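You operate a simulated robot arm through the tools that you are given. There is no shell and no other tool.

You run a simulated robot arm. Do the job below in one go: nothing can be reset, and whatever is moved stays where it is left.

## Task
Put things in order on the console. At the end: the yellow note block (marked "NOTES") stands on top of the green book (marked "GARDEN YEAR"); the white milk bottle with the red cap stands where the yellow note block stood; the white travel adapter stands where the blue paper cup stood; the blue paper cup stands where the white milk bottle with the red cap stood; whatever was shut is shut again. Leave all else as you found it, and nothing knocked over.

It is judged by the outcome, as a careful person would: the job done as asked, and still so three seconds after it is handed in. It fails if anything else is knocked over, pushed out of place, dropped, spilled or broken. A push-on lid holds only when it is set on centred and level and pressed home; a screw cap is set on level and turned clockwise until tight.

## Robot
A 7-joint arm with a two-finger gripper, fixed in place. Base frame: the origin is on the floor under the middle of its stand, x ahead of it, y to its left, z up; the work surface is at about z = 75. Lengths are in cm, angles in rad, forces in N, time in s.
With the tool pointing down near the work surface it reaches from about 32 to 72 cm from the base axis. Its first joint turns from -1.152 to 1.152 rad. Payload 2.45 kg.
The TCP is the grasp point between the finger pads, 2.6 cm short of the fingertips. In the tool frame z runs along the fingers and y along their closing line. The gripper opens to 9.6 cm; its body begins 6.9 cm behind the TCP.
Orientation is that of the tool frame in the base frame, as [roll, pitch, yaw] about the fixed x, y, z axes, in that order (R = Rz(yaw) Ry(pitch) Rx(roll)). With the fingers straight down and closing along the base's y, the tool's x points along the base's -x, its y along +y and its z along -z.

## Interface
- The arm moves only by the tool arm_command. Its argument "steps" is text: rows parted by semicolons, each of 7 numbers parted by spaces: the shift along the base's x, y, z in cm, then the turn, a rotation vector about the base's x, y, z in rad, then the closure in counts, from 0 (fully open) to 255 (shut). In form: dx dy dz rx ry rz grip; .... A call has 1 to 20 rows; each row shifts and turns the commanded pose from where the row before left it. A row lasts 0.2 s, in which the tool goes at most 5 cm and 0.15 rad; a call with a longer step from one row to the next is refused whole, and so is a gripper value outside its range. A pose out of reach is approached as far as the arm can. The call stops where the force on the tool passes 40 N (or 10 N more than at its start, if that is more) or the arm is blocked; 0.2 s more then pass. Each finger travels about 5 cm/s and halts on what it meets, pressing with about 35 N; the grip force reading is that of the motor and also rises with nothing between the fingers. The clock runs only during rows and for 0.2 s after the last one: add rows that do not move to give the fingers time. It gives the time, the measured TCP pose, the force on the tool (base axes), the opening and the grip force at its end, in the units of the frame above (readings bear some noise), with the torque about the TCP (base axes, N m) and any sound that the robot's microphone picked up.
- Cameras (640 x 400 px; columns grow to the right, rows downward): "scene" is fixed at [15, -38.66, 141.16]; the picture's right is [0.88, -0.47, 0.00], its down [-0.32, -0.60, -0.73] and it looks along [0.34, 0.64, -0.68] (base axes); focal length 336 px, centre (320, 200). "wrist" rides on the gripper at [8.2, 0.3, -9.8] in the tool frame; the picture's right is [-0.04, 1.00, 0.00], its down [-0.73, -0.03, -0.68] and it looks along [-0.68, -0.03, 0.73] (tool axes); focal length 256 px, centre (320, 200). There is no depth. A picture from a camera that has moved, and an enlarged one, comes with that camera's place and axes in the base frame and with its lens.
- snapshot(camera): a new picture of that camera. It takes no simulated time.
- close_up(camera, box): a new picture of the part [left, top, right, bottom] of that camera's present view, enlarged. It takes no simulated time.
- finish_job(): hands the job in; it is judged then, once.

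Places have to be worked out from the pictures, the camera data and where the tool is seen. Open the gripper and draw the arm clear of the work before you hand the job in, unless the task says otherwise.

The tools are called after "Call:" by a JSON object that holds its "fn" and its "kwargs". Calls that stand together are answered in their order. arm_command: Moves the arm, as the interface text tells. Its arguments: {"type":"object","properties":{"steps":{"type":"string"}},"required":["steps"]} The other tools are called the same way: snapshot (camera) takes a picture; close_up (camera, box) takes an enlarged picture of a part of a camera's view; finish_job () hands the job in.

At the start:

```text
clock: 0.0
tool_pos: [37.07, 22.91, 100.43]
tool_rot: [3.141, 0.001, -3.14]
wrist_force: [0.1, -0.5, 0.3]
torque: [0.0, 0.03, -0.05]
gripper_width: 9.62
grasp_force: 0.1
```

scene: 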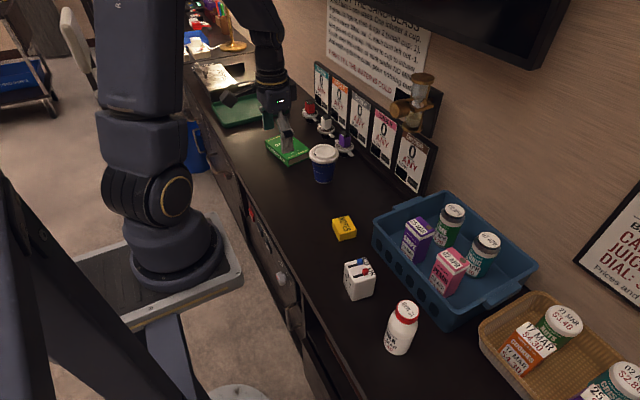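
wrist: 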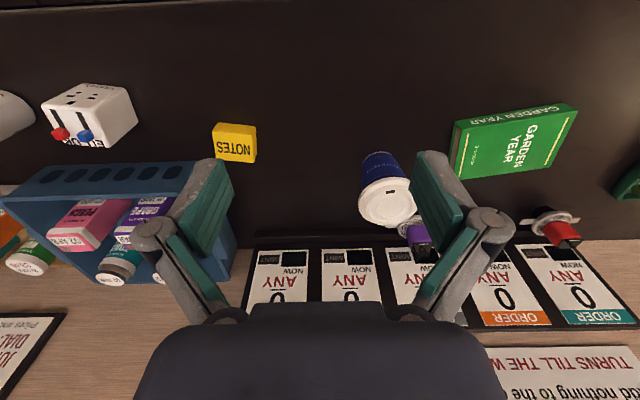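

I'll start by looking at the work area more closely in both cameras before moving anything.

Call:
{"fn": "close_up", "kwargs": {"camera": "scene", "box": [220, 60, 460, 210]}}

Call:
{"fn": "close_up", "kwargs": {"camera": "scene", "box": [300, 190, 540, 370]}}

Call:
{"fn": "close_up", "kwargs": {"camera": "wrist", "box": [0, 60, 320, 300]}}

Call:
{"fn": "close_up", "kwargs": {"camera": "wrist", "box": [320, 60, 640, 300]}}

Call:
{"fn": "close_up", "kwargs": {"camera": "scene", "box": [160, 180, 400, 400]}}

```text
2.67 times, centred on (340, 135) of scene
camera zoom: at [15.0, -38.66, 141.16], right [0.88, -0.47, 0.0], down [-0.32, -0.6, -0.73], along [0.34, 0.64, -0.68], focal length 896 px, centre (267, 373)
```

zoom: 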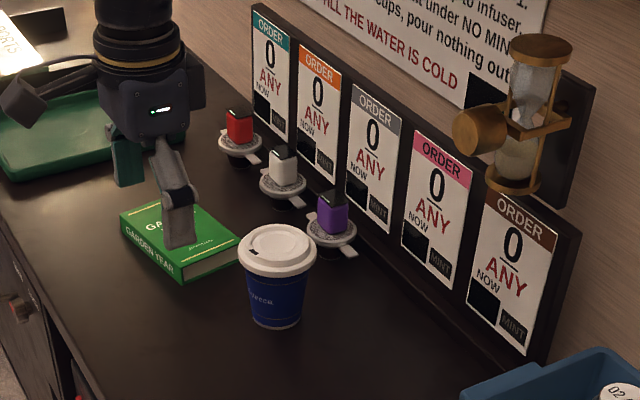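

```text
2.22 times, centred on (420, 280) of scene
camera zoom: at [15.0, -38.66, 141.16], right [0.88, -0.47, 0.0], down [-0.32, -0.6, -0.73], along [0.34, 0.64, -0.68], focal length 746 px, centre (98, 22)
```

zoom: 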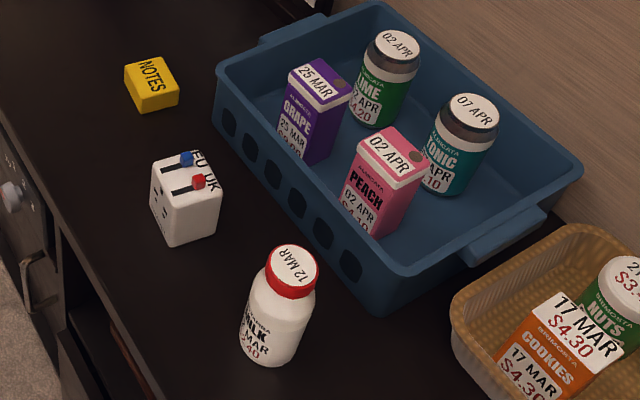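

```text
1.67 times, centred on (160, 180) of wrist
camera zoom: at [28.81, 23.22, 110.19], right [0.04, 1.0, 0.0], down [0.73, -0.03, 0.68], along [0.68, -0.03, -0.73], focal length 427 px, centre (587, 233)
```

zoom: 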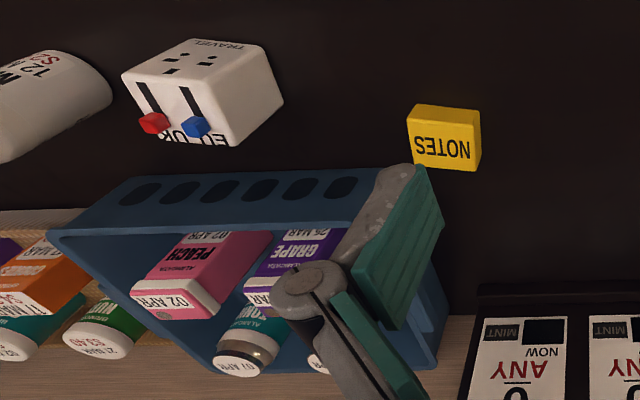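

```text
1.67 times, centred on (480, 180) of wrist
camera zoom: at [28.81, 23.22, 110.19], right [0.04, 1.0, 0.0], down [0.73, -0.03, 0.68], along [0.68, -0.03, -0.73], focal length 427 px, centre (53, 233)
```

zoom: 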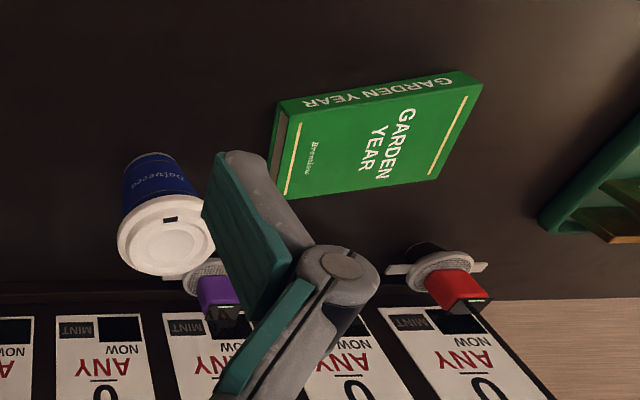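

```text
1.82 times, centred on (280, 290) of scene
camera zoom: at [15.0, -38.66, 141.16], right [0.88, -0.47, 0.0], down [-0.32, -0.6, -0.73], along [0.34, 0.64, -0.68], focal length 611 px, centre (393, 36)
```

zoom: 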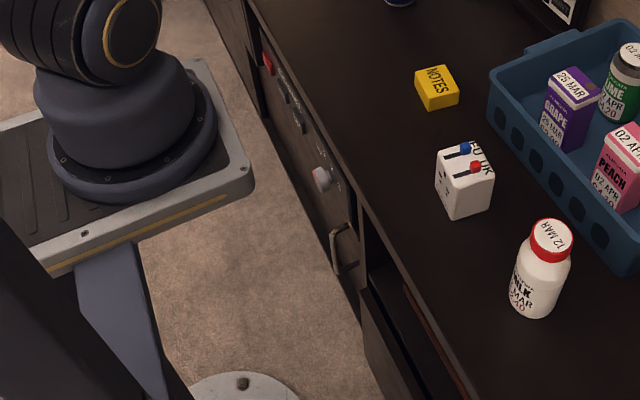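

The note block looks to be near (48, 10), the milk near (43, -20), the adapter near (44, -5), the cup near (55, 33) and the book near (45, 45). I'll move the wrist camera over the note side to refine those estimates, staying high above everything.

Call:
{"fn": "arm_command", "kwargs": {"steps": "1 -4 0 0 0 0 0; 1 -4 0 0 0 0 0; 1 -4 0 0 0 0 0; 0 0 0 0 0 0 0"}}

Call:
{"fn": "snapshot", "kwargs": {"camera": "wrist"}}

Call:
{"fn": "snapshot", "kwargs": {"camera": "scene"}}

```text
clock: 1.0
tool_pos: [39.98, 10.72, 100.48]
tool_rot: [3.141, -0.001, -3.141]
wrist_force: [0.0, -0.7, -0.5]
torque: [0.02, -0.02, -0.02]
gripper_width: 9.64
grasp_force: 0.1
```

```text
taken
camera wrist: at [31.84, 10.98, 110.2], right [0.04, 1.0, 0.0], down [0.73, -0.03, 0.68], along [0.68, -0.03, -0.73], focal length 256 px, centre (320, 200)
```

wrist: 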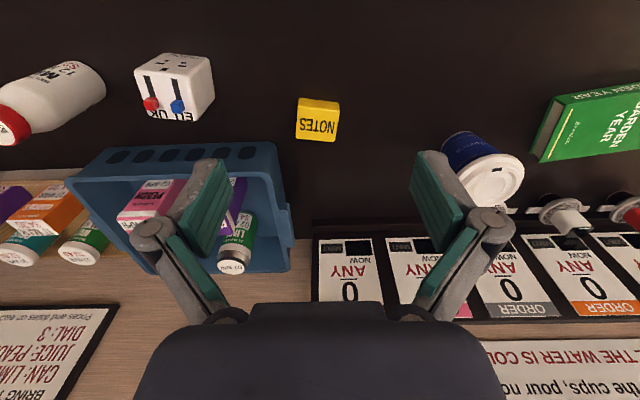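

```text
taken
```

scene: 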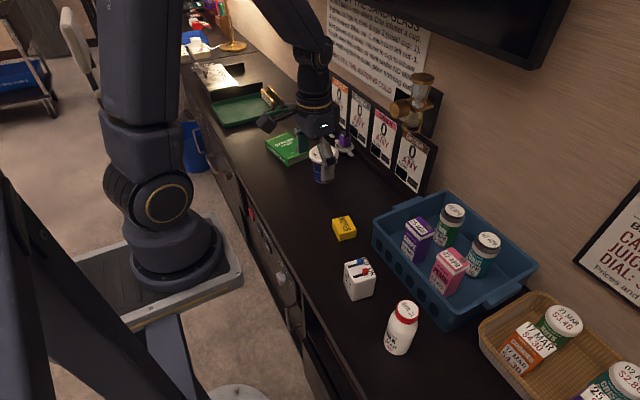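

Call:
{"fn": "close_up", "kwargs": {"camera": "wrist", "box": [270, 80, 370, 160]}}

Call:
{"fn": "close_up", "kwargs": {"camera": "scene", "box": [320, 200, 370, 250]}}

```text
5.00 times, centred on (320, 120) of wrist
camera zoom: at [31.84, 10.98, 110.2], right [0.04, 1.0, 0.0], down [0.73, -0.03, 0.68], along [0.68, -0.03, -0.73], focal length 1280 px, centre (320, 600)
```

zoom: 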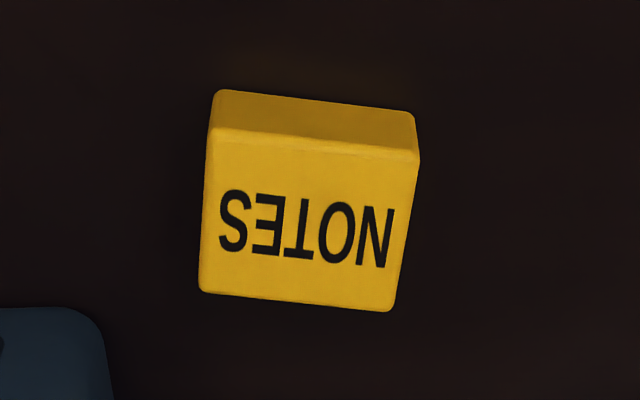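

```text
8.00 times, centred on (345, 225) of scene
camera zoom: at [15.0, -38.67, 141.16], right [0.88, -0.47, 0.0], down [-0.32, -0.6, -0.73], along [0.34, 0.64, -0.68], focal length 2688 px, centre (120, 0)
```

zoom: 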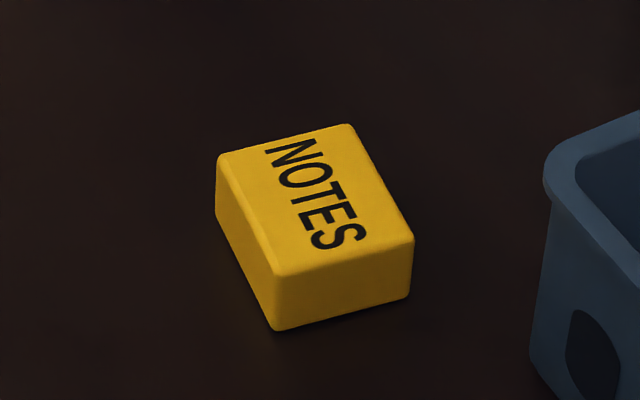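

The block is about 5.5 x 4.6 x 2.7 cm, centred near (48.1, 9.9), turned about -0.16 rad. Next I'll view the book and cup from above them, staying high.

Call:
{"fn": "arm_command", "kwargs": {"steps": "0 5 0 0 0 0 0; 0 5 0 0 0 0 0; 0 5 0 0 0 0 0; 0 5 0 0 0 0 0; 0 5 0 0 0 0 0; 0 3 0 0 0 0 0; 0 0 0 0 0 0 0"}}

Call:
{"fn": "snapshot", "kwargs": {"camera": "wrist"}}

```text
clock: 2.6
tool_pos: [39.95, 38.99, 100.46]
tool_rot: [3.14, 0.001, 3.14]
wrist_force: [0.3, -0.2, -1.0]
torque: [0.01, 0.0, 0.0]
gripper_width: 9.6
grasp_force: 0.0
```

```text
taken
camera wrist: at [31.78, 39.31, 110.26], right [0.04, 1.0, 0.0], down [0.73, -0.03, 0.68], along [0.68, -0.03, -0.73], focal length 256 px, centre (320, 200)
```

wrist: 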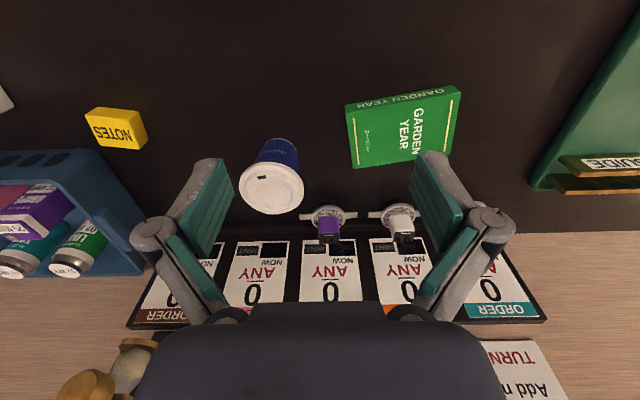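

Call:
{"fn": "close_up", "kwargs": {"camera": "wrist", "box": [330, 70, 480, 180]}}

Call:
{"fn": "close_up", "kwargs": {"camera": "wrist", "box": [210, 120, 340, 230]}}

Call:
{"fn": "close_up", "kwargs": {"camera": "scene", "box": [230, 90, 370, 200]}}

```text
3.64 times, centred on (405, 125) of wrist
camera zoom: at [31.78, 39.31, 110.26], right [0.04, 1.0, 0.0], down [0.73, -0.03, 0.68], along [0.68, -0.03, -0.73], focal length 931 px, centre (11, 473)
```

zoom: 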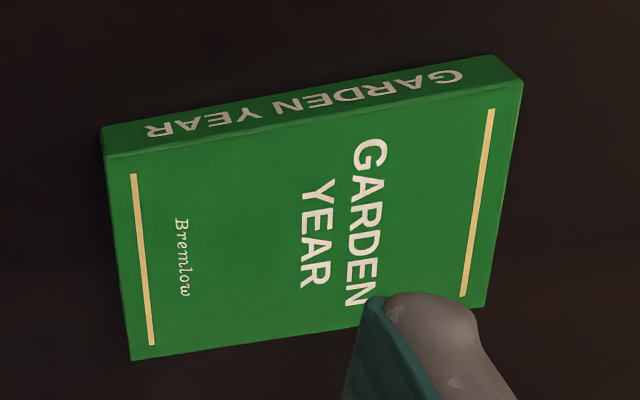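

```text
3.64 times, centred on (275, 175) of wrist
camera zoom: at [31.78, 39.31, 110.26], right [0.04, 1.0, 0.0], down [0.73, -0.03, 0.68], along [0.68, -0.03, -0.73], focal length 931 px, centre (484, 291)
```

zoom: 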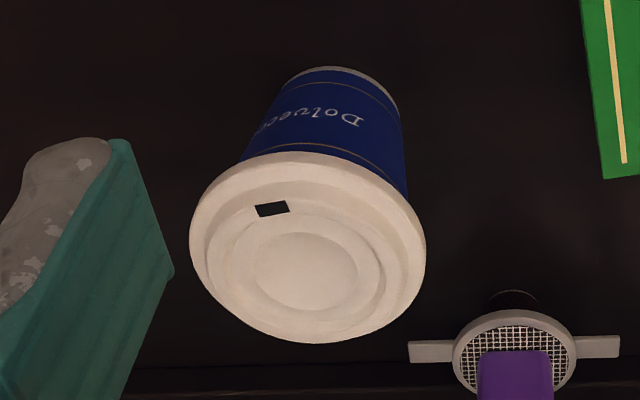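

```text
3.64 times, centred on (300, 145) of scene
camera zoom: at [15.01, -38.66, 141.16], right [0.88, -0.47, 0.0], down [-0.32, -0.6, -0.73], along [0.34, 0.64, -0.68], focal length 1222 px, centre (393, 400)
```

zoom: 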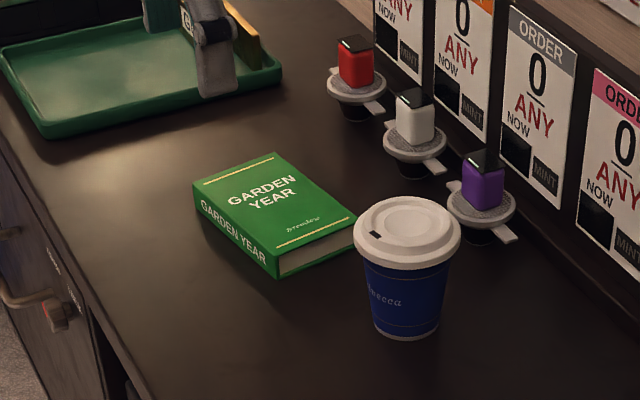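

The book top is about 14.4 x 9.2 cm at z≈77.6, centred near (50.2, 49.9), and the cup is near (53.7, 31.9) with a lid about 8.6 cm wide. Next I'll view the milk and adapter at the other end.

Call:
{"fn": "arm_command", "kwargs": {"steps": "0 -5 0 0 0 0 0; 0 -5 0 0 0 0 0; 0 -5 0 0 0 0 0; 0 -5 0 0 0 0 0; 0 -5 0 0 0 0 0; 0 -5 0 0 0 0 0; 0 -5 0 0 0 0 0; 0 -5 0 0 0 0 0; -2 -5 0 0 0 0 0; -2 -5 0 0 0 0 0; 0 0 0 0 0 0 0"}}

Call:
{"fn": "snapshot", "kwargs": {"camera": "wrist"}}

```text
refused: row 9 steps farther than a row can; nothing moved
```

```text
taken
camera wrist: at [31.78, 39.31, 110.26], right [0.04, 1.0, 0.0], down [0.73, -0.03, 0.68], along [0.68, -0.03, -0.73], focal length 256 px, centre (320, 200)
```

wrist: 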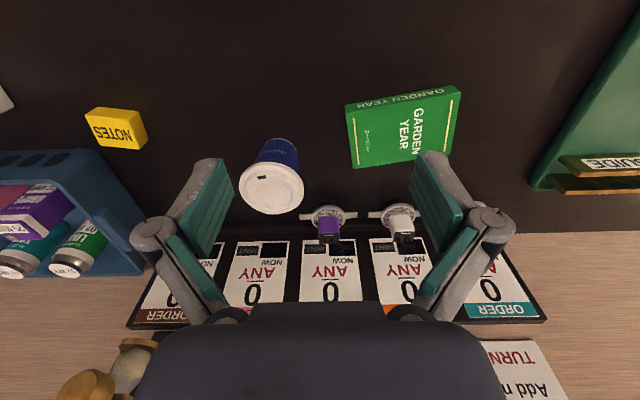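

The call was refused because the diagonal rows were longer than 5 cm. I'll repeat it with shorter steps.

Call:
{"fn": "arm_command", "kwargs": {"steps": "0 -5 0 0 0 0 0; 0 -5 0 0 0 0 0; 0 -5 0 0 0 0 0; 0 -5 0 0 0 0 0; 0 -5 0 0 0 0 0; 0 -5 0 0 0 0 0; 0 -5 0 0 0 0 0; 0 -5 0 0 0 0 0; -1 -4.5 0 0 0 0 0; -1 -4.5 0 0 0 0 0; 0 0 0 0 0 0 0"}}

Call:
{"fn": "snapshot", "kwargs": {"camera": "wrist"}}

```text
clock: 5.0
tool_pos: [37.79, -10.29, 100.27]
tool_rot: [-3.142, -0.001, 3.141]
wrist_force: [-0.4, 0.1, 0.6]
torque: [0.0, 0.02, -0.03]
gripper_width: 9.58
grasp_force: 0.3
```

```text
taken
camera wrist: at [29.69, -9.94, 110.1], right [0.04, 1.0, 0.0], down [0.73, -0.03, 0.68], along [0.68, -0.03, -0.73], focal length 256 px, centre (320, 200)
```

wrist: 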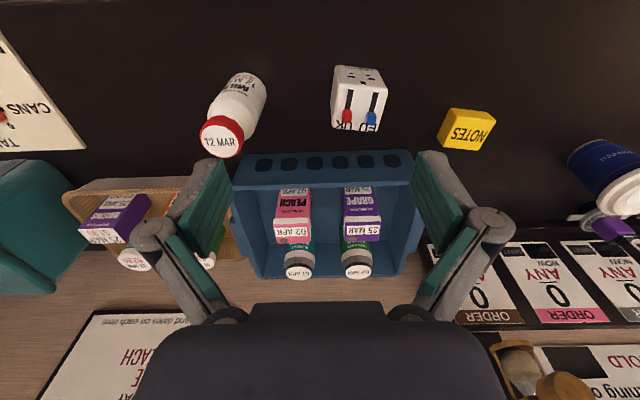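

Call:
{"fn": "close_up", "kwargs": {"camera": "wrist", "box": [310, 50, 410, 150]}}

Call:
{"fn": "close_up", "kwargs": {"camera": "wrist", "box": [180, 60, 290, 170]}}

Call:
{"fn": "close_up", "kwargs": {"camera": "scene", "box": [370, 280, 450, 370]}}

Call:
{"fn": "close_up", "kwargs": {"camera": "scene", "box": [330, 245, 390, 310]}}

```text
4.00 times, centred on (360, 100) of wrist
camera zoom: at [29.69, -9.94, 110.1], right [0.04, 1.0, 0.0], down [0.73, -0.03, 0.68], along [0.68, -0.03, -0.73], focal length 1024 px, centre (160, 600)
```

zoom: 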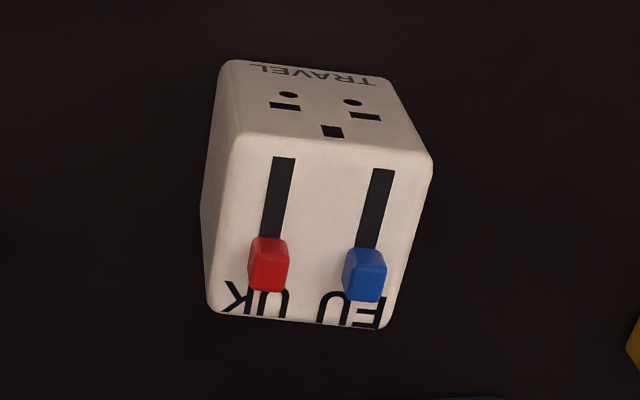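

```text
3.64 times, centred on (235, 115) of wrist
camera zoom: at [29.69, -9.94, 110.1], right [0.04, 1.0, 0.0], down [0.73, -0.03, 0.68], along [0.68, -0.03, -0.73], focal length 931 px, centre (629, 509)
```

zoom: 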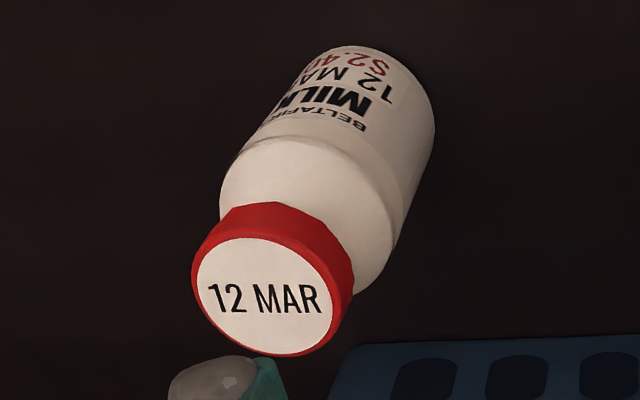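

```text
4.44 times, centred on (410, 325) of scene
camera zoom: at [15.0, -38.67, 141.16], right [0.88, -0.47, 0.0], down [-0.32, -0.6, -0.73], along [0.34, 0.64, -0.68], focal length 1493 px, centre (-80, -356)
```

zoom: 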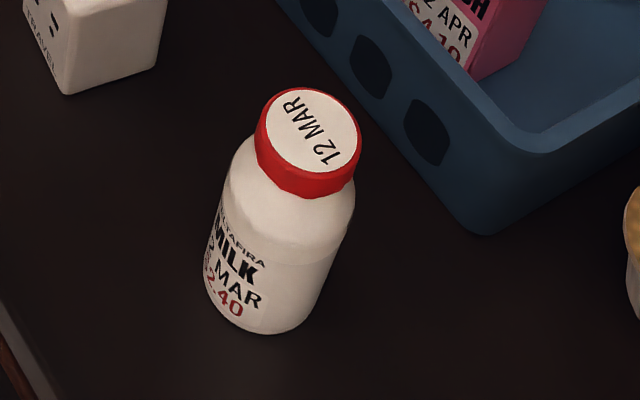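

```text
6.15 times, centred on (360, 278) of scene
camera zoom: at [15.0, -38.67, 141.16], right [0.88, -0.47, 0.0], down [-0.32, -0.6, -0.73], along [0.34, 0.64, -0.68], focal length 2067 px, centre (74, -277)
```

zoom: 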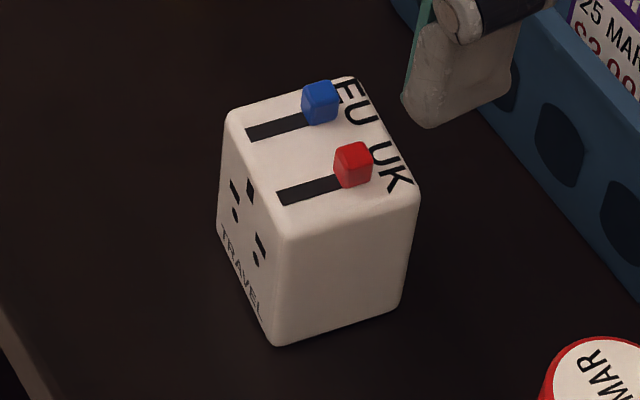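

The adapter is roughly 5.2 x 4.8 x 7 cm near (42.1, -5.9), turned about -0.165, and the milk is near (42.2, -20.5) and about 13 cm tall. I'll now go above the note block, turned to match it, and check alignment.

Call:
{"fn": "arm_command", "kwargs": {"steps": "2 4 0 0 0 0 0; 2 4 0 0 0 -0.055 0; 2 4 0 0 0 -0.055 0; 2 4 0 0 0 -0.055 0; 2.3 4.1 0 0 0 0 0; 0 0 -4 0 0 0 0; 0 0 -4 0 0 0 0; 0 0 -2 0 0 0 0; 0 0 0 0 0 0 0"}}

Call:
{"fn": "snapshot", "kwargs": {"camera": "wrist"}}

Call:
{"fn": "close_up", "kwargs": {"camera": "scene", "box": [280, 140, 420, 260]}}

```text
clock: 7.0
tool_pos: [48.4, 10.01, 90.45]
tool_rot: [3.14, 0.0, 2.976]
wrist_force: [0.3, -0.4, 0.6]
torque: [0.0, 0.03, 0.0]
gripper_width: 9.59
grasp_force: 0.0
```

```text
taken
camera wrist: at [40.32, 11.68, 100.28], right [0.2, 0.98, 0.0], down [0.72, -0.15, 0.68], along [0.66, -0.14, -0.73], focal length 256 px, centre (320, 200)
```

wrist: 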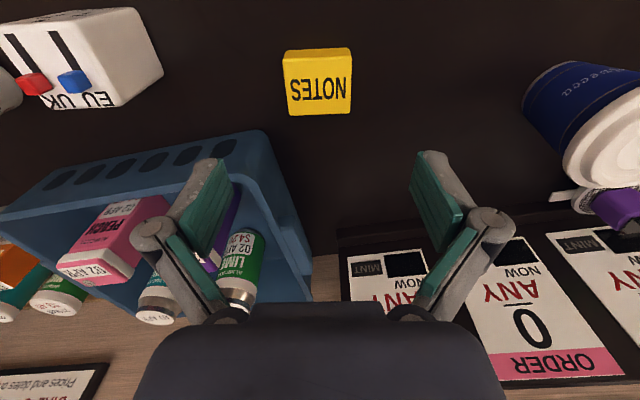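

```text
3.33 times, centred on (350, 200) of scene
camera zoom: at [15.01, -38.66, 141.16], right [0.88, -0.47, 0.0], down [-0.32, -0.6, -0.73], along [0.34, 0.64, -0.68], focal length 1120 px, centre (220, 200)
```

zoom: 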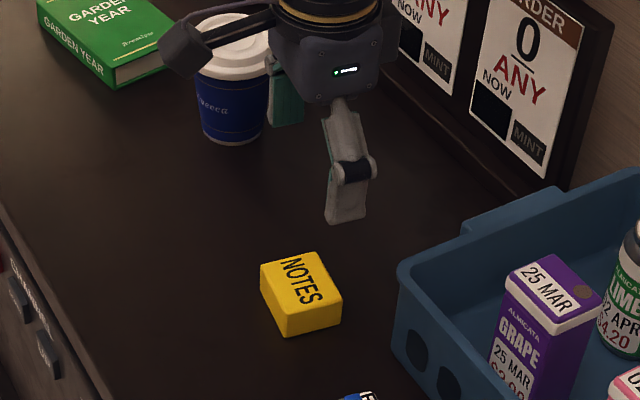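

Call:
{"fn": "close_up", "kwargs": {"camera": "wrist", "box": [260, 30, 380, 130]}}

```text
4.00 times, centred on (320, 80) of wrist
camera zoom: at [40.32, 11.68, 100.28], right [0.2, 0.98, 0.0], down [0.72, -0.15, 0.68], along [0.66, -0.14, -0.73], focal length 1024 px, centre (320, 680)
```

zoom: 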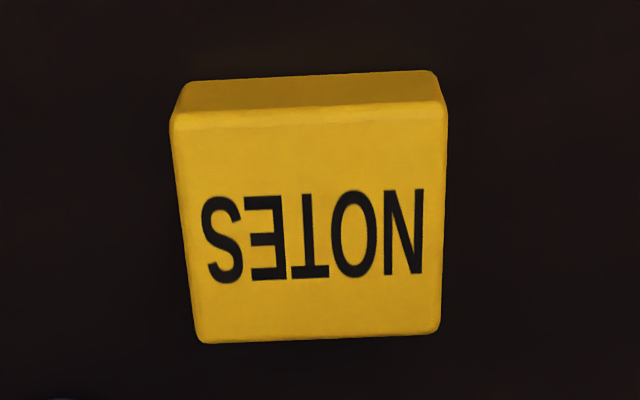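

The block is aligned to within about 0.01 rad and centred near (48.0, 9.9). I'll shift -0.4/-0.1, descend around it with the fingertips just above the surface, and close.

Call:
{"fn": "arm_command", "kwargs": {"steps": "-0.4 -0.12 0 0 0 0 0; 0 0 -3 0 0 0 0; 0 0 -3 0 0 0 0; 0 0 -3 0 0 0 0; 0 0 -2 0 0 0 0; 0 0 -1 0 0 0 0; 0 0 -0.4 0 0 0 0; 0 0 0 0 0 0 0"}}

Call:
{"fn": "close_up", "kwargs": {"camera": "scene", "box": [280, 150, 420, 260]}}

Call:
{"fn": "snapshot", "kwargs": {"camera": "wrist"}}

```text
clock: 8.8
tool_pos: [47.89, 10.04, 77.95]
tool_rot: [3.14, -0.001, 2.975]
wrist_force: [-0.1, -0.1, 0.1]
torque: [0.02, 0.0, 0.0]
gripper_width: 9.6
grasp_force: 0.0
```

```text
3.64 times, centred on (350, 205) of scene
camera zoom: at [15.0, -38.66, 141.16], right [0.88, -0.47, 0.0], down [-0.32, -0.6, -0.73], along [0.34, 0.64, -0.68], focal length 1222 px, centre (211, 182)
```

zoom: 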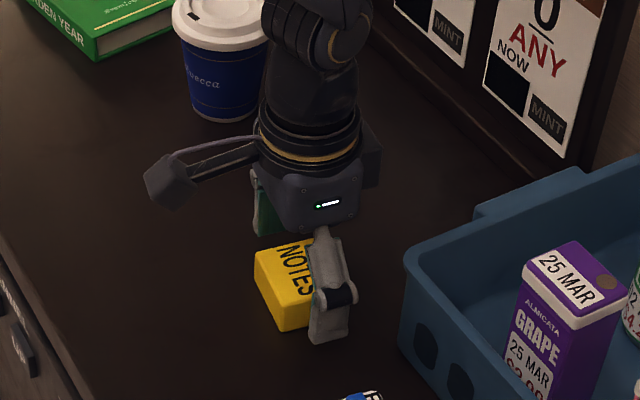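

```text
taken
camera wrist: at [39.89, 11.66, 87.78], right [0.2, 0.98, 0.0], down [0.72, -0.15, 0.68], along [0.66, -0.14, -0.73], focal length 256 px, centre (320, 200)
```

wrist: 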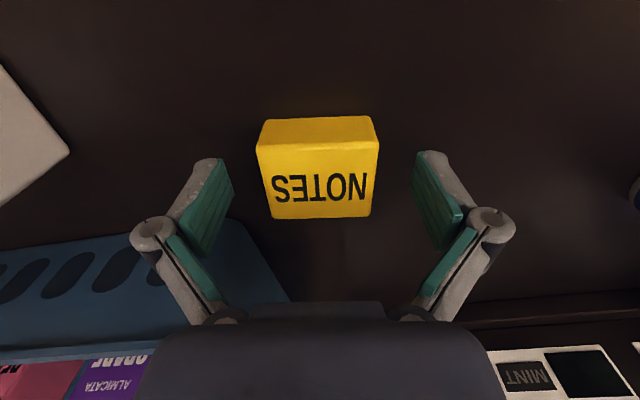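

The fingers straddle the block evenly. I'll close on it and give the fingers time to settle.

Call:
{"fn": "arm_command", "kwargs": {"steps": "0 0 0 0 0 0 60; 0 0 0 0 0 0 110; 0 0 0 0 0 0 150; 0 0 0 0 0 0 180; 0 0 0 0 0 0 180; 0 0 0 0 0 0 180"}}

```text
clock: 10.2
tool_pos: [47.96, 10.02, 78.07]
tool_rot: [3.141, -0.001, 2.976]
wrist_force: [-0.8, -1.3, 6.0]
torque: [-0.03, 0.03, -0.02]
gripper_width: 5.5
grasp_force: 35.0
```

Width is 5.5 cm with 35 N, so the block is held. I'll lift slowly and check.

Call:
{"fn": "arm_command", "kwargs": {"steps": "0 0 0.5 0 0 0 180; 0 0 1 0 0 0 180; 0 0 2 0 0 0 180; 0 0 3 0 0 0 180; 0 0 4 0 0 0 180; 0 0 4 0 0 0 180; 0 0 0 0 0 0 180"}}

Call:
{"fn": "snapshot", "kwargs": {"camera": "wrist"}}

Call:
{"fn": "close_up", "kwargs": {"camera": "scene", "box": [260, 100, 420, 260]}}

```text
clock: 11.8
tool_pos: [48.19, 9.85, 92.4]
tool_rot: [-3.141, -0.001, 2.976]
wrist_force: [0.9, -0.4, -0.6]
torque: [0.01, -0.01, 0.03]
gripper_width: 5.52
grasp_force: 35.3
```

```text
taken
camera wrist: at [40.13, 11.51, 102.18], right [0.2, 0.98, 0.0], down [0.72, -0.15, 0.68], along [0.66, -0.14, -0.73], focal length 256 px, centre (320, 200)
```

wrist: 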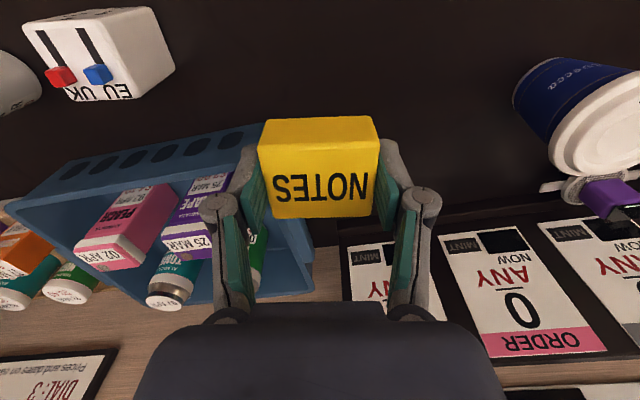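

```text
2.50 times, centred on (340, 180) of scene
camera zoom: at [15.0, -38.66, 141.16], right [0.88, -0.47, 0.0], down [-0.32, -0.6, -0.73], along [0.34, 0.64, -0.68], focal length 840 px, centre (270, 250)
```

zoom: 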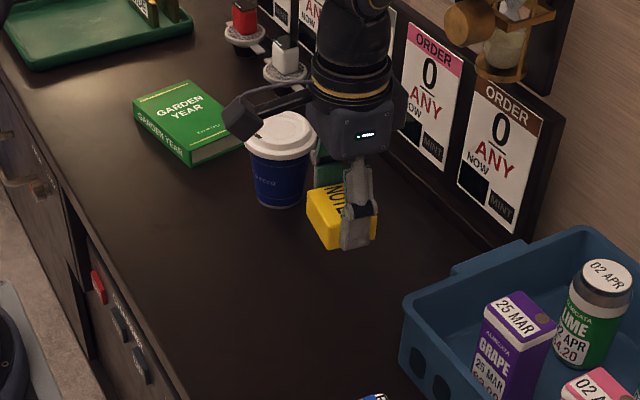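

The block is held level. I'll raise it to clear the cup's lid, carry it over the book, and turn it +0.31 to match the book's angle.

Call:
{"fn": "arm_command", "kwargs": {"steps": "0 0 2.5 0 0 0 180; 0 0 2.5 0 0 0 180; 0.1 2 0 0 0 0 180; 0.2 3.5 0 0 0 0 180; 0.2 4 0 0 0 0 180; 0.2 4 0 0 0 0 180; 0.2 4 0 0 0 0.06 180; 0.2 4 0 0 0 0.06 180; 0.2 4 0 0 0 0.06 180; 0.2 4 0 0 0 0.06 180; 0.2 4 0 0 0 0.07 180; 0.2 3 0 0 0 0 180; 0.1 2.1 0 0 0 0 180; 0 0 0 0 0 0 180; 0 0 0 0 0 0 180"}}

Call:
{"fn": "snapshot", "kwargs": {"camera": "wrist"}}

Call:
{"fn": "close_up", "kwargs": {"camera": "scene", "box": [220, 60, 380, 200]}}

```text
clock: 15.0
tool_pos: [49.54, 48.27, 97.3]
tool_rot: [-3.141, 0.001, -2.998]
wrist_force: [-0.6, -0.4, -1.0]
torque: [0.01, -0.01, -0.01]
gripper_width: 5.5
grasp_force: 35.3
out of reach, approached as far as the arm can: row 13
```

```text
taken
camera wrist: at [41.43, 47.38, 107.16], right [-0.1, 0.99, 0.0], down [0.73, 0.08, 0.68], along [0.67, 0.07, -0.73], focal length 256 px, centre (320, 200)
```

wrist: 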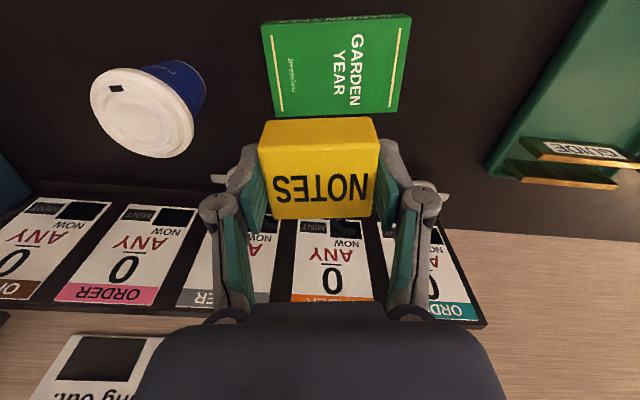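

```text
2.86 times, centred on (300, 130) of scene
camera zoom: at [15.01, -38.66, 141.16], right [0.88, -0.47, 0.0], down [-0.32, -0.6, -0.73], along [0.34, 0.64, -0.68], focal length 960 px, centre (377, 400)
```

zoom: 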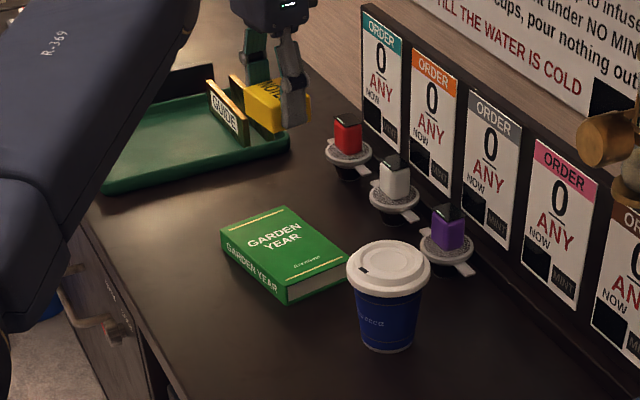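

Call:
{"fn": "close_up", "kwargs": {"camera": "wrist", "box": [240, 0, 430, 130]}}

```text
3.08 times, centred on (335, 65) of wrist
camera zoom: at [41.43, 47.38, 107.16], right [-0.1, 0.99, 0.0], down [0.73, 0.08, 0.68], along [0.67, 0.07, -0.73], focal length 788 px, centre (274, 615)
```

zoom: 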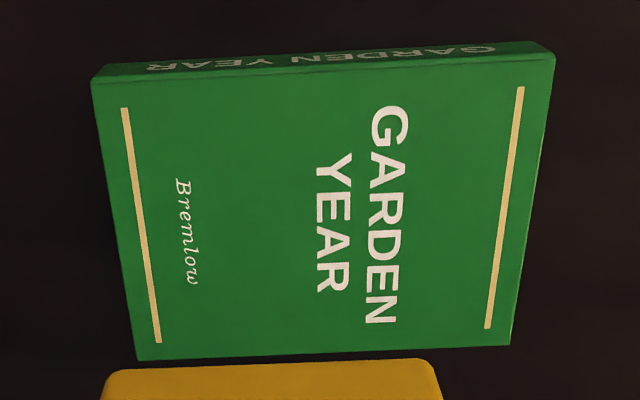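

The book lies well aligned below the block: in the tool frame its edges run from -5.4 to 3.8 in x and -5.7 to 8.8 in y. I'll descend most of the way, then check.

Call:
{"fn": "arm_command", "kwargs": {"steps": "0 0 -3 0 0 0 180; 0 0 -3 0 0 0 180; 0 0 -3 0 0 0 180; 0 0 -3 0 0 0 180; 0 0 -2 0 0 0 180; 0 0 -1 0 0 0 180; 0 0 0 0 0 0 180; 0 0 0 0 0 0 180"}}

Call:
{"fn": "snapshot", "kwargs": {"camera": "wrist"}}

Call:
{"fn": "close_up", "kwargs": {"camera": "scene", "box": [230, 90, 350, 190]}}

```text
clock: 16.8
tool_pos: [49.57, 48.06, 82.57]
tool_rot: [-3.141, -0.001, -2.997]
wrist_force: [0.1, -0.2, -0.9]
torque: [0.0, 0.02, -0.03]
gripper_width: 5.5
grasp_force: 35.1
out of reach, approached as far as the arm can: row 6
```

```text
taken
camera wrist: at [41.38, 47.11, 92.43], right [-0.1, 0.99, 0.0], down [0.73, 0.08, 0.68], along [0.68, 0.07, -0.73], focal length 256 px, centre (320, 200)
```

wrist: 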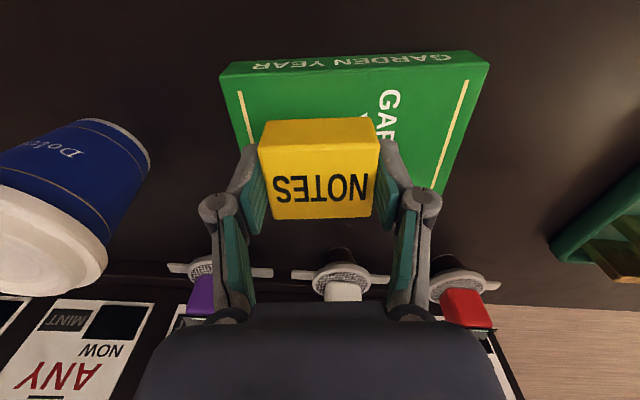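

```text
4.00 times, centred on (290, 140) of scene
camera zoom: at [15.01, -38.66, 141.16], right [0.88, -0.47, 0.0], down [-0.32, -0.6, -0.73], along [0.34, 0.64, -0.68], focal length 1344 px, centre (440, 440)
```

zoom: 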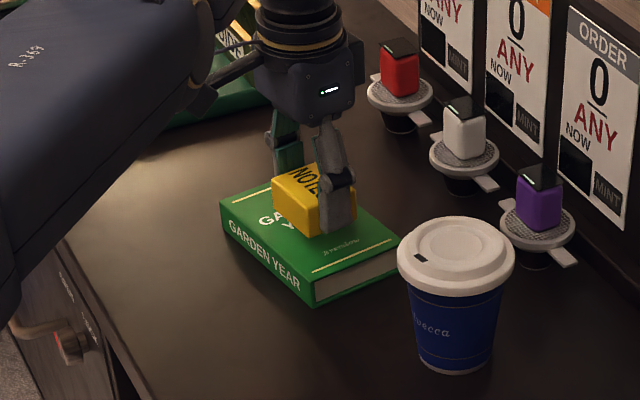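

The arm is at the edge of its reach here, so I'll pull the command back 0.5 cm (still well within the book) and lower gently until the block touches.

Call:
{"fn": "arm_command", "kwargs": {"steps": "-0.5 -0.5 0 0 0 0 180; 0 0 -0.5 0 0 0 180; 0 0 -0.5 0 0 0 180; 0 0 -0.3 0 0 0 180; 0 0 -0.2 0 0 0 180; 0 0 0 0 0 0 180"}}

```text
clock: 18.2
tool_pos: [49.02, 47.39, 80.88]
tool_rot: [3.14, 0.0, -2.997]
wrist_force: [0.2, 0.1, -0.8]
torque: [0.04, 0.01, 0.01]
gripper_width: 5.49
grasp_force: 35.0
```

Not yet in contact. I'll keep lowering in 0.1 cm steps until the force rises.

Call:
{"fn": "arm_command", "kwargs": {"steps": "0.15 0.15 -0.1 0 0 0 180; 0 0 -0.1 0 0 0 180; 0 0 -0.1 0 0 0 180; 0 0 0 0 0 0 180"}}

Call:
{"fn": "close_up", "kwargs": {"camera": "scene", "box": [260, 120, 330, 170]}}

```text
clock: 19.2
tool_pos: [49.14, 47.54, 80.85]
tool_rot: [-3.141, 0.002, -2.996]
wrist_force: [-0.2, -1.6, 6.4]
torque: [-0.02, -0.02, -0.02]
gripper_width: 5.49
grasp_force: 34.6
```

```text
8.00 times, centred on (295, 145) of scene
camera zoom: at [14.99, -38.68, 141.16], right [0.88, -0.47, 0.0], down [-0.32, -0.6, -0.73], along [0.34, 0.64, -0.68], focal length 2688 px, centre (520, 640)
```

zoom: 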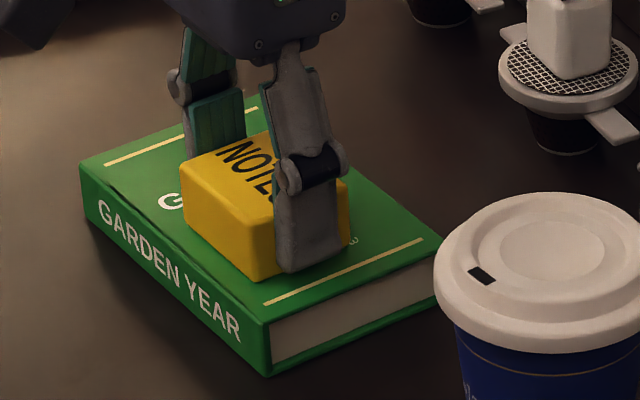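

6.4 N upward shows the block is resting on the book. I'll open gradually and then lift straight up.

Call:
{"fn": "arm_command", "kwargs": {"steps": "0 0 0 0 0 0 120; 0 0 0 0 0 0 100; 0 0 0 0 0 0 80; 0 0 0 0 0 0 40; 0 0 0 0 0 0 0; 0 0 0 0 0 0 0; 0 0 2 0 0 0 0; 0 0 3 0 0 0 0; 0 0 4 0 0 0 0; 0 0 4 0 0 0 0; 0 0 2 0 0 0 0; 0 0 0 0 0 0 0"}}

Call:
{"fn": "snapshot", "kwargs": {"camera": "wrist"}}

Call:
{"fn": "close_up", "kwargs": {"camera": "scene", "box": [230, 100, 350, 200]}}

```text
clock: 21.8
tool_pos: [49.09, 47.6, 95.6]
tool_rot: [-3.141, 0.0, -2.997]
wrist_force: [0.0, 1.0, 0.7]
torque: [0.02, -0.01, -0.03]
gripper_width: 9.62
grasp_force: 0.1
```

```text
taken
camera wrist: at [40.94, 46.69, 105.46], right [-0.1, 0.99, 0.0], down [0.73, 0.08, 0.68], along [0.68, 0.07, -0.73], focal length 256 px, centre (320, 200)
```

wrist: 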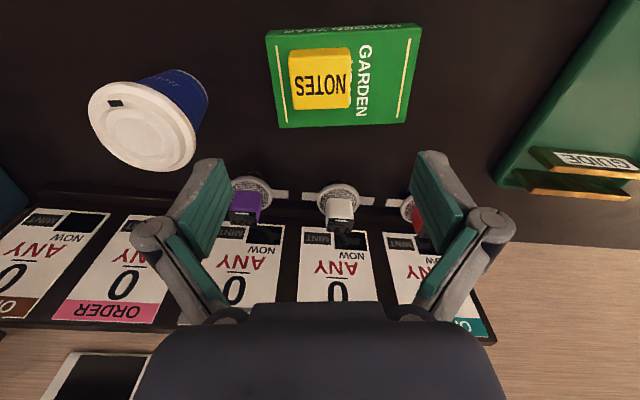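

```text
4.00 times, centred on (290, 150) of scene
camera zoom: at [15.0, -38.66, 141.16], right [0.88, -0.47, 0.0], down [-0.32, -0.6, -0.73], along [0.34, 0.64, -0.68], focal length 1344 px, centre (440, 400)
```

zoom: 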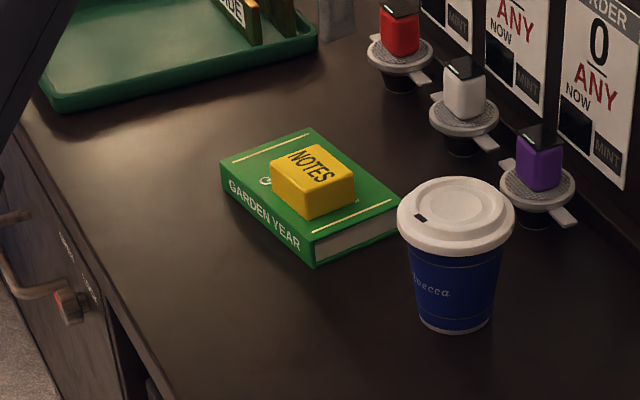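

The note stands level on the book. Next is the milk: I'll carry the open gripper high across to above it and look down from there.

Call:
{"fn": "arm_command", "kwargs": {"steps": "0 0 3 0 0 0 0; 0 0 3 0 0 0 0; -0.55 -4.8 0 0 0 0 0; -0.55 -4.8 0 0 0 -0.07 0; -0.55 -4.8 0 0 0 -0.075 0; -0.55 -4.8 0 0 0 0 0; -0.55 -4.8 0 0 0 0 0; -0.55 -4.8 0 0 0 0 0; -0.55 -4.8 0 0 0 0 0; -0.55 -4.8 0 0 0 0 0; -0.55 -4.8 0 0 0 0 0; -0.55 -4.8 0 0 0 0 0; -0.55 -4.8 0 0 0 0 0; -0.55 -4.8 0 0 0 0 0; -0.55 -4.8 0 0 0 0 0; -0.55 -4.8 0 0 0 0 0; 0 0 0 0 0 0 0; 0 0 0 0 0 0 0"}}

Call:
{"fn": "snapshot", "kwargs": {"camera": "wrist"}}

Call:
{"fn": "snapshot", "kwargs": {"camera": "scene"}}

```text
clock: 25.6
tool_pos: [41.5, -19.68, 101.68]
tool_rot: [-3.141, -0.001, 3.141]
wrist_force: [0.2, -0.2, 0.7]
torque: [-0.02, 0.0, -0.01]
gripper_width: 9.61
grasp_force: 0.0
```

```text
taken
camera wrist: at [33.19, -19.55, 111.56], right [0.04, 1.0, 0.0], down [0.73, -0.03, 0.68], along [0.68, -0.03, -0.73], focal length 256 px, centre (320, 200)
```

wrist: 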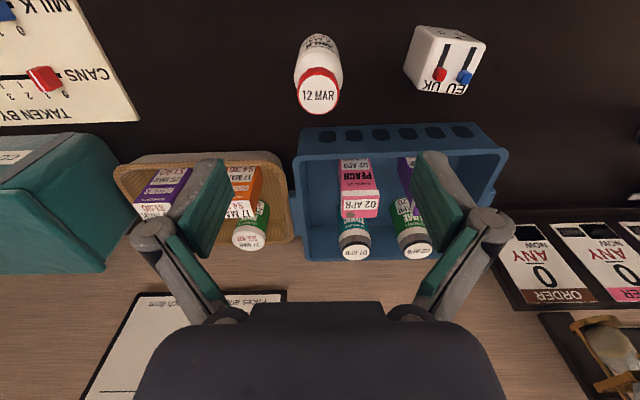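

```text
taken
```

scene: 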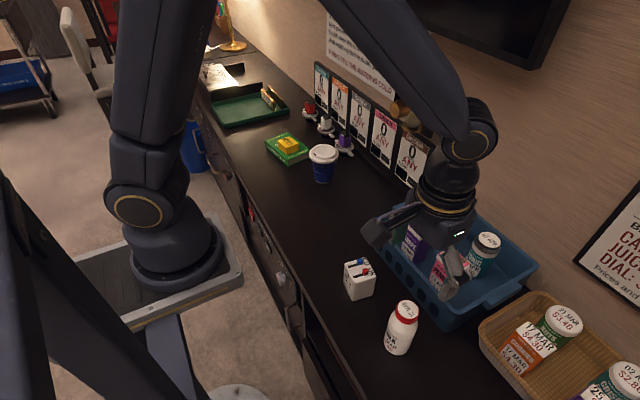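

Call:
{"fn": "close_up", "kwargs": {"camera": "wrist", "box": [270, 20, 370, 130]}}

```text
3.64 times, centred on (320, 75) of wrist
camera zoom: at [33.19, -19.55, 111.56], right [0.04, 1.0, 0.0], down [0.73, -0.03, 0.68], along [0.68, -0.03, -0.73], focal length 931 px, centre (320, 654)
```

zoom: 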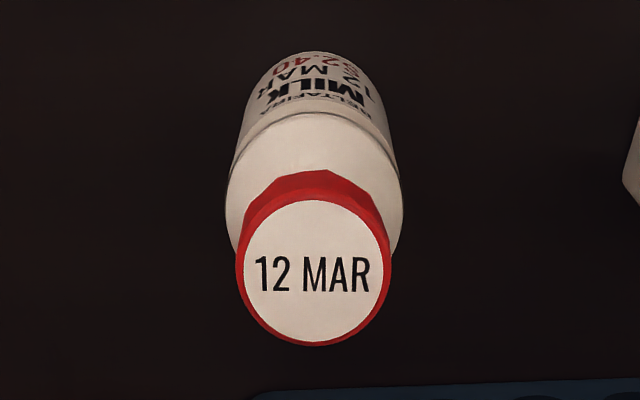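

The milk stands near (42.2, -20.0), about 5 cm across, with the cap top at z≈87.7 and the straight body up to z≈83. I'll centre over it and come down part-way with the fingers open to check alignment.

Call:
{"fn": "arm_command", "kwargs": {"steps": "0.75 -0.35 0 0 0 0 0; 0 0 -3 0 0 0 0; 0 0 -3 0 0 0 0; 0 0 -3 0 0 0 0; 0 0 -2 0 0 0 0; 0 0 0 0 0 0 0; 0 0 0 0 0 0 0"}}

Call:
{"fn": "snapshot", "kwargs": {"camera": "wrist"}}

Call:
{"fn": "close_up", "kwargs": {"camera": "scene", "box": [340, 220, 480, 370]}}

```text
clock: 27.2
tool_pos: [42.09, -19.97, 90.63]
tool_rot: [-3.141, -0.001, 3.141]
wrist_force: [0.3, -0.1, -0.2]
torque: [-0.02, 0.0, 0.02]
gripper_width: 9.6
grasp_force: 0.1
```

```text
taken
camera wrist: at [33.85, -19.77, 100.43], right [0.04, 1.0, 0.0], down [0.73, -0.03, 0.68], along [0.68, -0.03, -0.73], focal length 256 px, centre (320, 200)
```

wrist: 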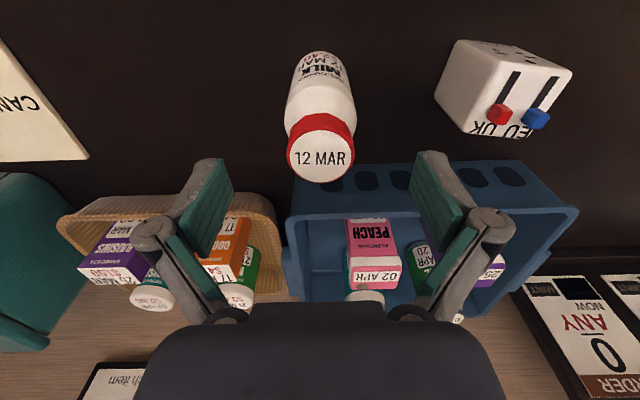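

```text
2.67 times, centred on (410, 295) of scene
camera zoom: at [15.0, -38.66, 141.16], right [0.88, -0.47, 0.0], down [-0.32, -0.6, -0.73], along [0.34, 0.64, -0.68], focal length 896 px, centre (80, -53)
```

zoom: 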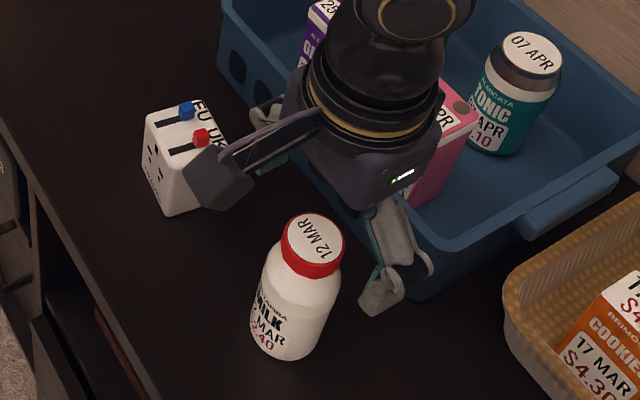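

Cap centre projects to (42.3, -20.1), matching the tool to within 0.2 cm. I'll descend to TCP z≈82.3, which keeps the palm about 1 cm above the cap.

Call:
{"fn": "arm_command", "kwargs": {"steps": "0.1 -0.05 -2.5 0 0 0 0; 0 0 -2.5 0 0 0 0; 0 0 -2 0 0 0 0; 0 0 -1.3 0 0 0 0; 0 0 0 0 0 0 0"}}

Call:
{"fn": "snapshot", "kwargs": {"camera": "wrist"}}

Call:
{"fn": "close_up", "kwargs": {"camera": "scene", "box": [340, 240, 480, 370]}}

```text
clock: 28.4
tool_pos: [42.25, -20.15, 82.28]
tool_rot: [3.141, -0.001, 3.141]
wrist_force: [-0.2, 1.6, -0.3]
torque: [0.0, 0.02, 0.0]
gripper_width: 9.6
grasp_force: 0.0
```

```text
taken
camera wrist: at [34.09, -19.85, 92.04], right [0.04, 1.0, 0.0], down [0.73, -0.03, 0.68], along [0.68, -0.03, -0.73], focal length 256 px, centre (320, 200)
```

wrist: 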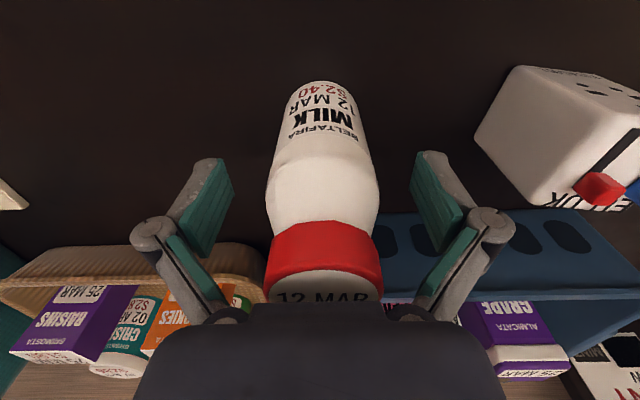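

```text
3.08 times, centred on (410, 305) of scene
camera zoom: at [15.0, -38.66, 141.16], right [0.88, -0.47, 0.0], down [-0.32, -0.6, -0.73], along [0.34, 0.64, -0.68], focal length 1034 px, centre (43, -123)
```

zoom: 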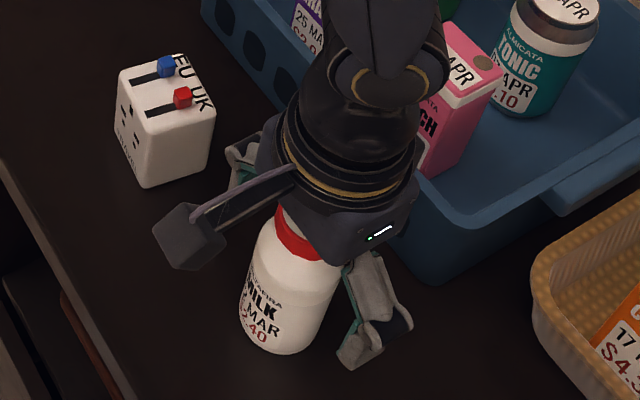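

The bottle sits centred between the fingers with the palm clear of the cap. I'll close gently on the body.

Call:
{"fn": "arm_command", "kwargs": {"steps": "0 0 0 0 0 0 50; 0 0 0 0 0 0 80; 0 0 0 0 0 0 95; 0 0 0 0 0 0 110; 0 0 0 0 0 0 130; 0 0 0 0 0 0 170; 0 0 0 0 0 0 170; 0 0 0 0 0 0 170"}}

Call:
{"fn": "snapshot", "kwargs": {"camera": "wrist"}}

```text
clock: 30.2
tool_pos: [42.21, -20.13, 82.3]
tool_rot: [3.141, -0.001, -3.142]
wrist_force: [-0.4, 1.5, 5.7]
torque: [0.06, 0.08, -0.01]
gripper_width: 4.89
grasp_force: 35.1
```

```text
taken
camera wrist: at [34.08, -19.84, 92.07], right [0.04, 1.0, 0.0], down [0.73, -0.03, 0.68], along [0.68, -0.03, -0.73], focal length 256 px, centre (320, 200)
```

wrist: 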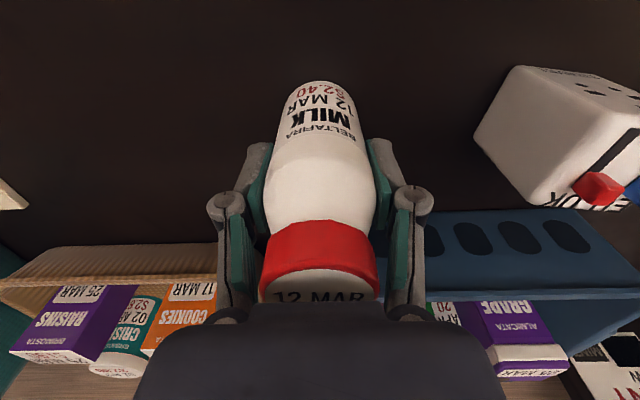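

Held at 4.9 cm width. I'll lift slightly and check that the bottle comes up without slipping.

Call:
{"fn": "arm_command", "kwargs": {"steps": "0 0 0.3 0 0 0 170; 0 0 0.4 0 0 0 170; 0 0 0.5 0 0 0 170; 0 0 0.8 0 0 0 170; 0 0 0 0 0 0 170; 0 0 0 0 0 0 170"}}

Call:
{"fn": "snapshot", "kwargs": {"camera": "wrist"}}

Call:
{"fn": "close_up", "kwargs": {"camera": "scene", "box": [340, 240, 480, 370]}}

```text
clock: 31.6
tool_pos: [42.09, -19.92, 84.34]
tool_rot: [-3.14, 0.0, 3.141]
wrist_force: [-0.4, -0.2, -2.3]
torque: [-0.02, -0.04, 0.01]
gripper_width: 4.91
grasp_force: 34.7
```

```text
taken
camera wrist: at [33.98, -19.77, 94.17], right [0.04, 1.0, 0.0], down [0.73, -0.03, 0.68], along [0.68, -0.03, -0.73], focal length 256 px, centre (320, 200)
```

wrist: 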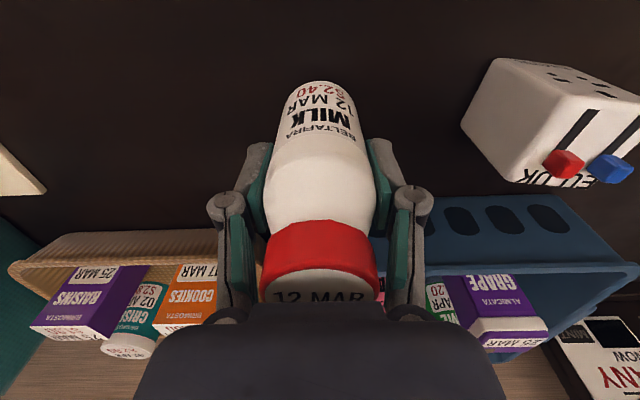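

```text
3.08 times, centred on (410, 305) of scene
camera zoom: at [15.01, -38.67, 141.16], right [0.88, -0.47, 0.0], down [-0.32, -0.6, -0.73], along [0.34, 0.64, -0.68], focal length 1034 px, centre (43, -123)
```

zoom: 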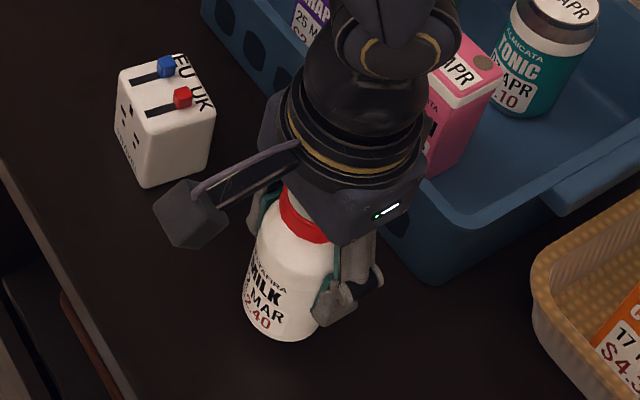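

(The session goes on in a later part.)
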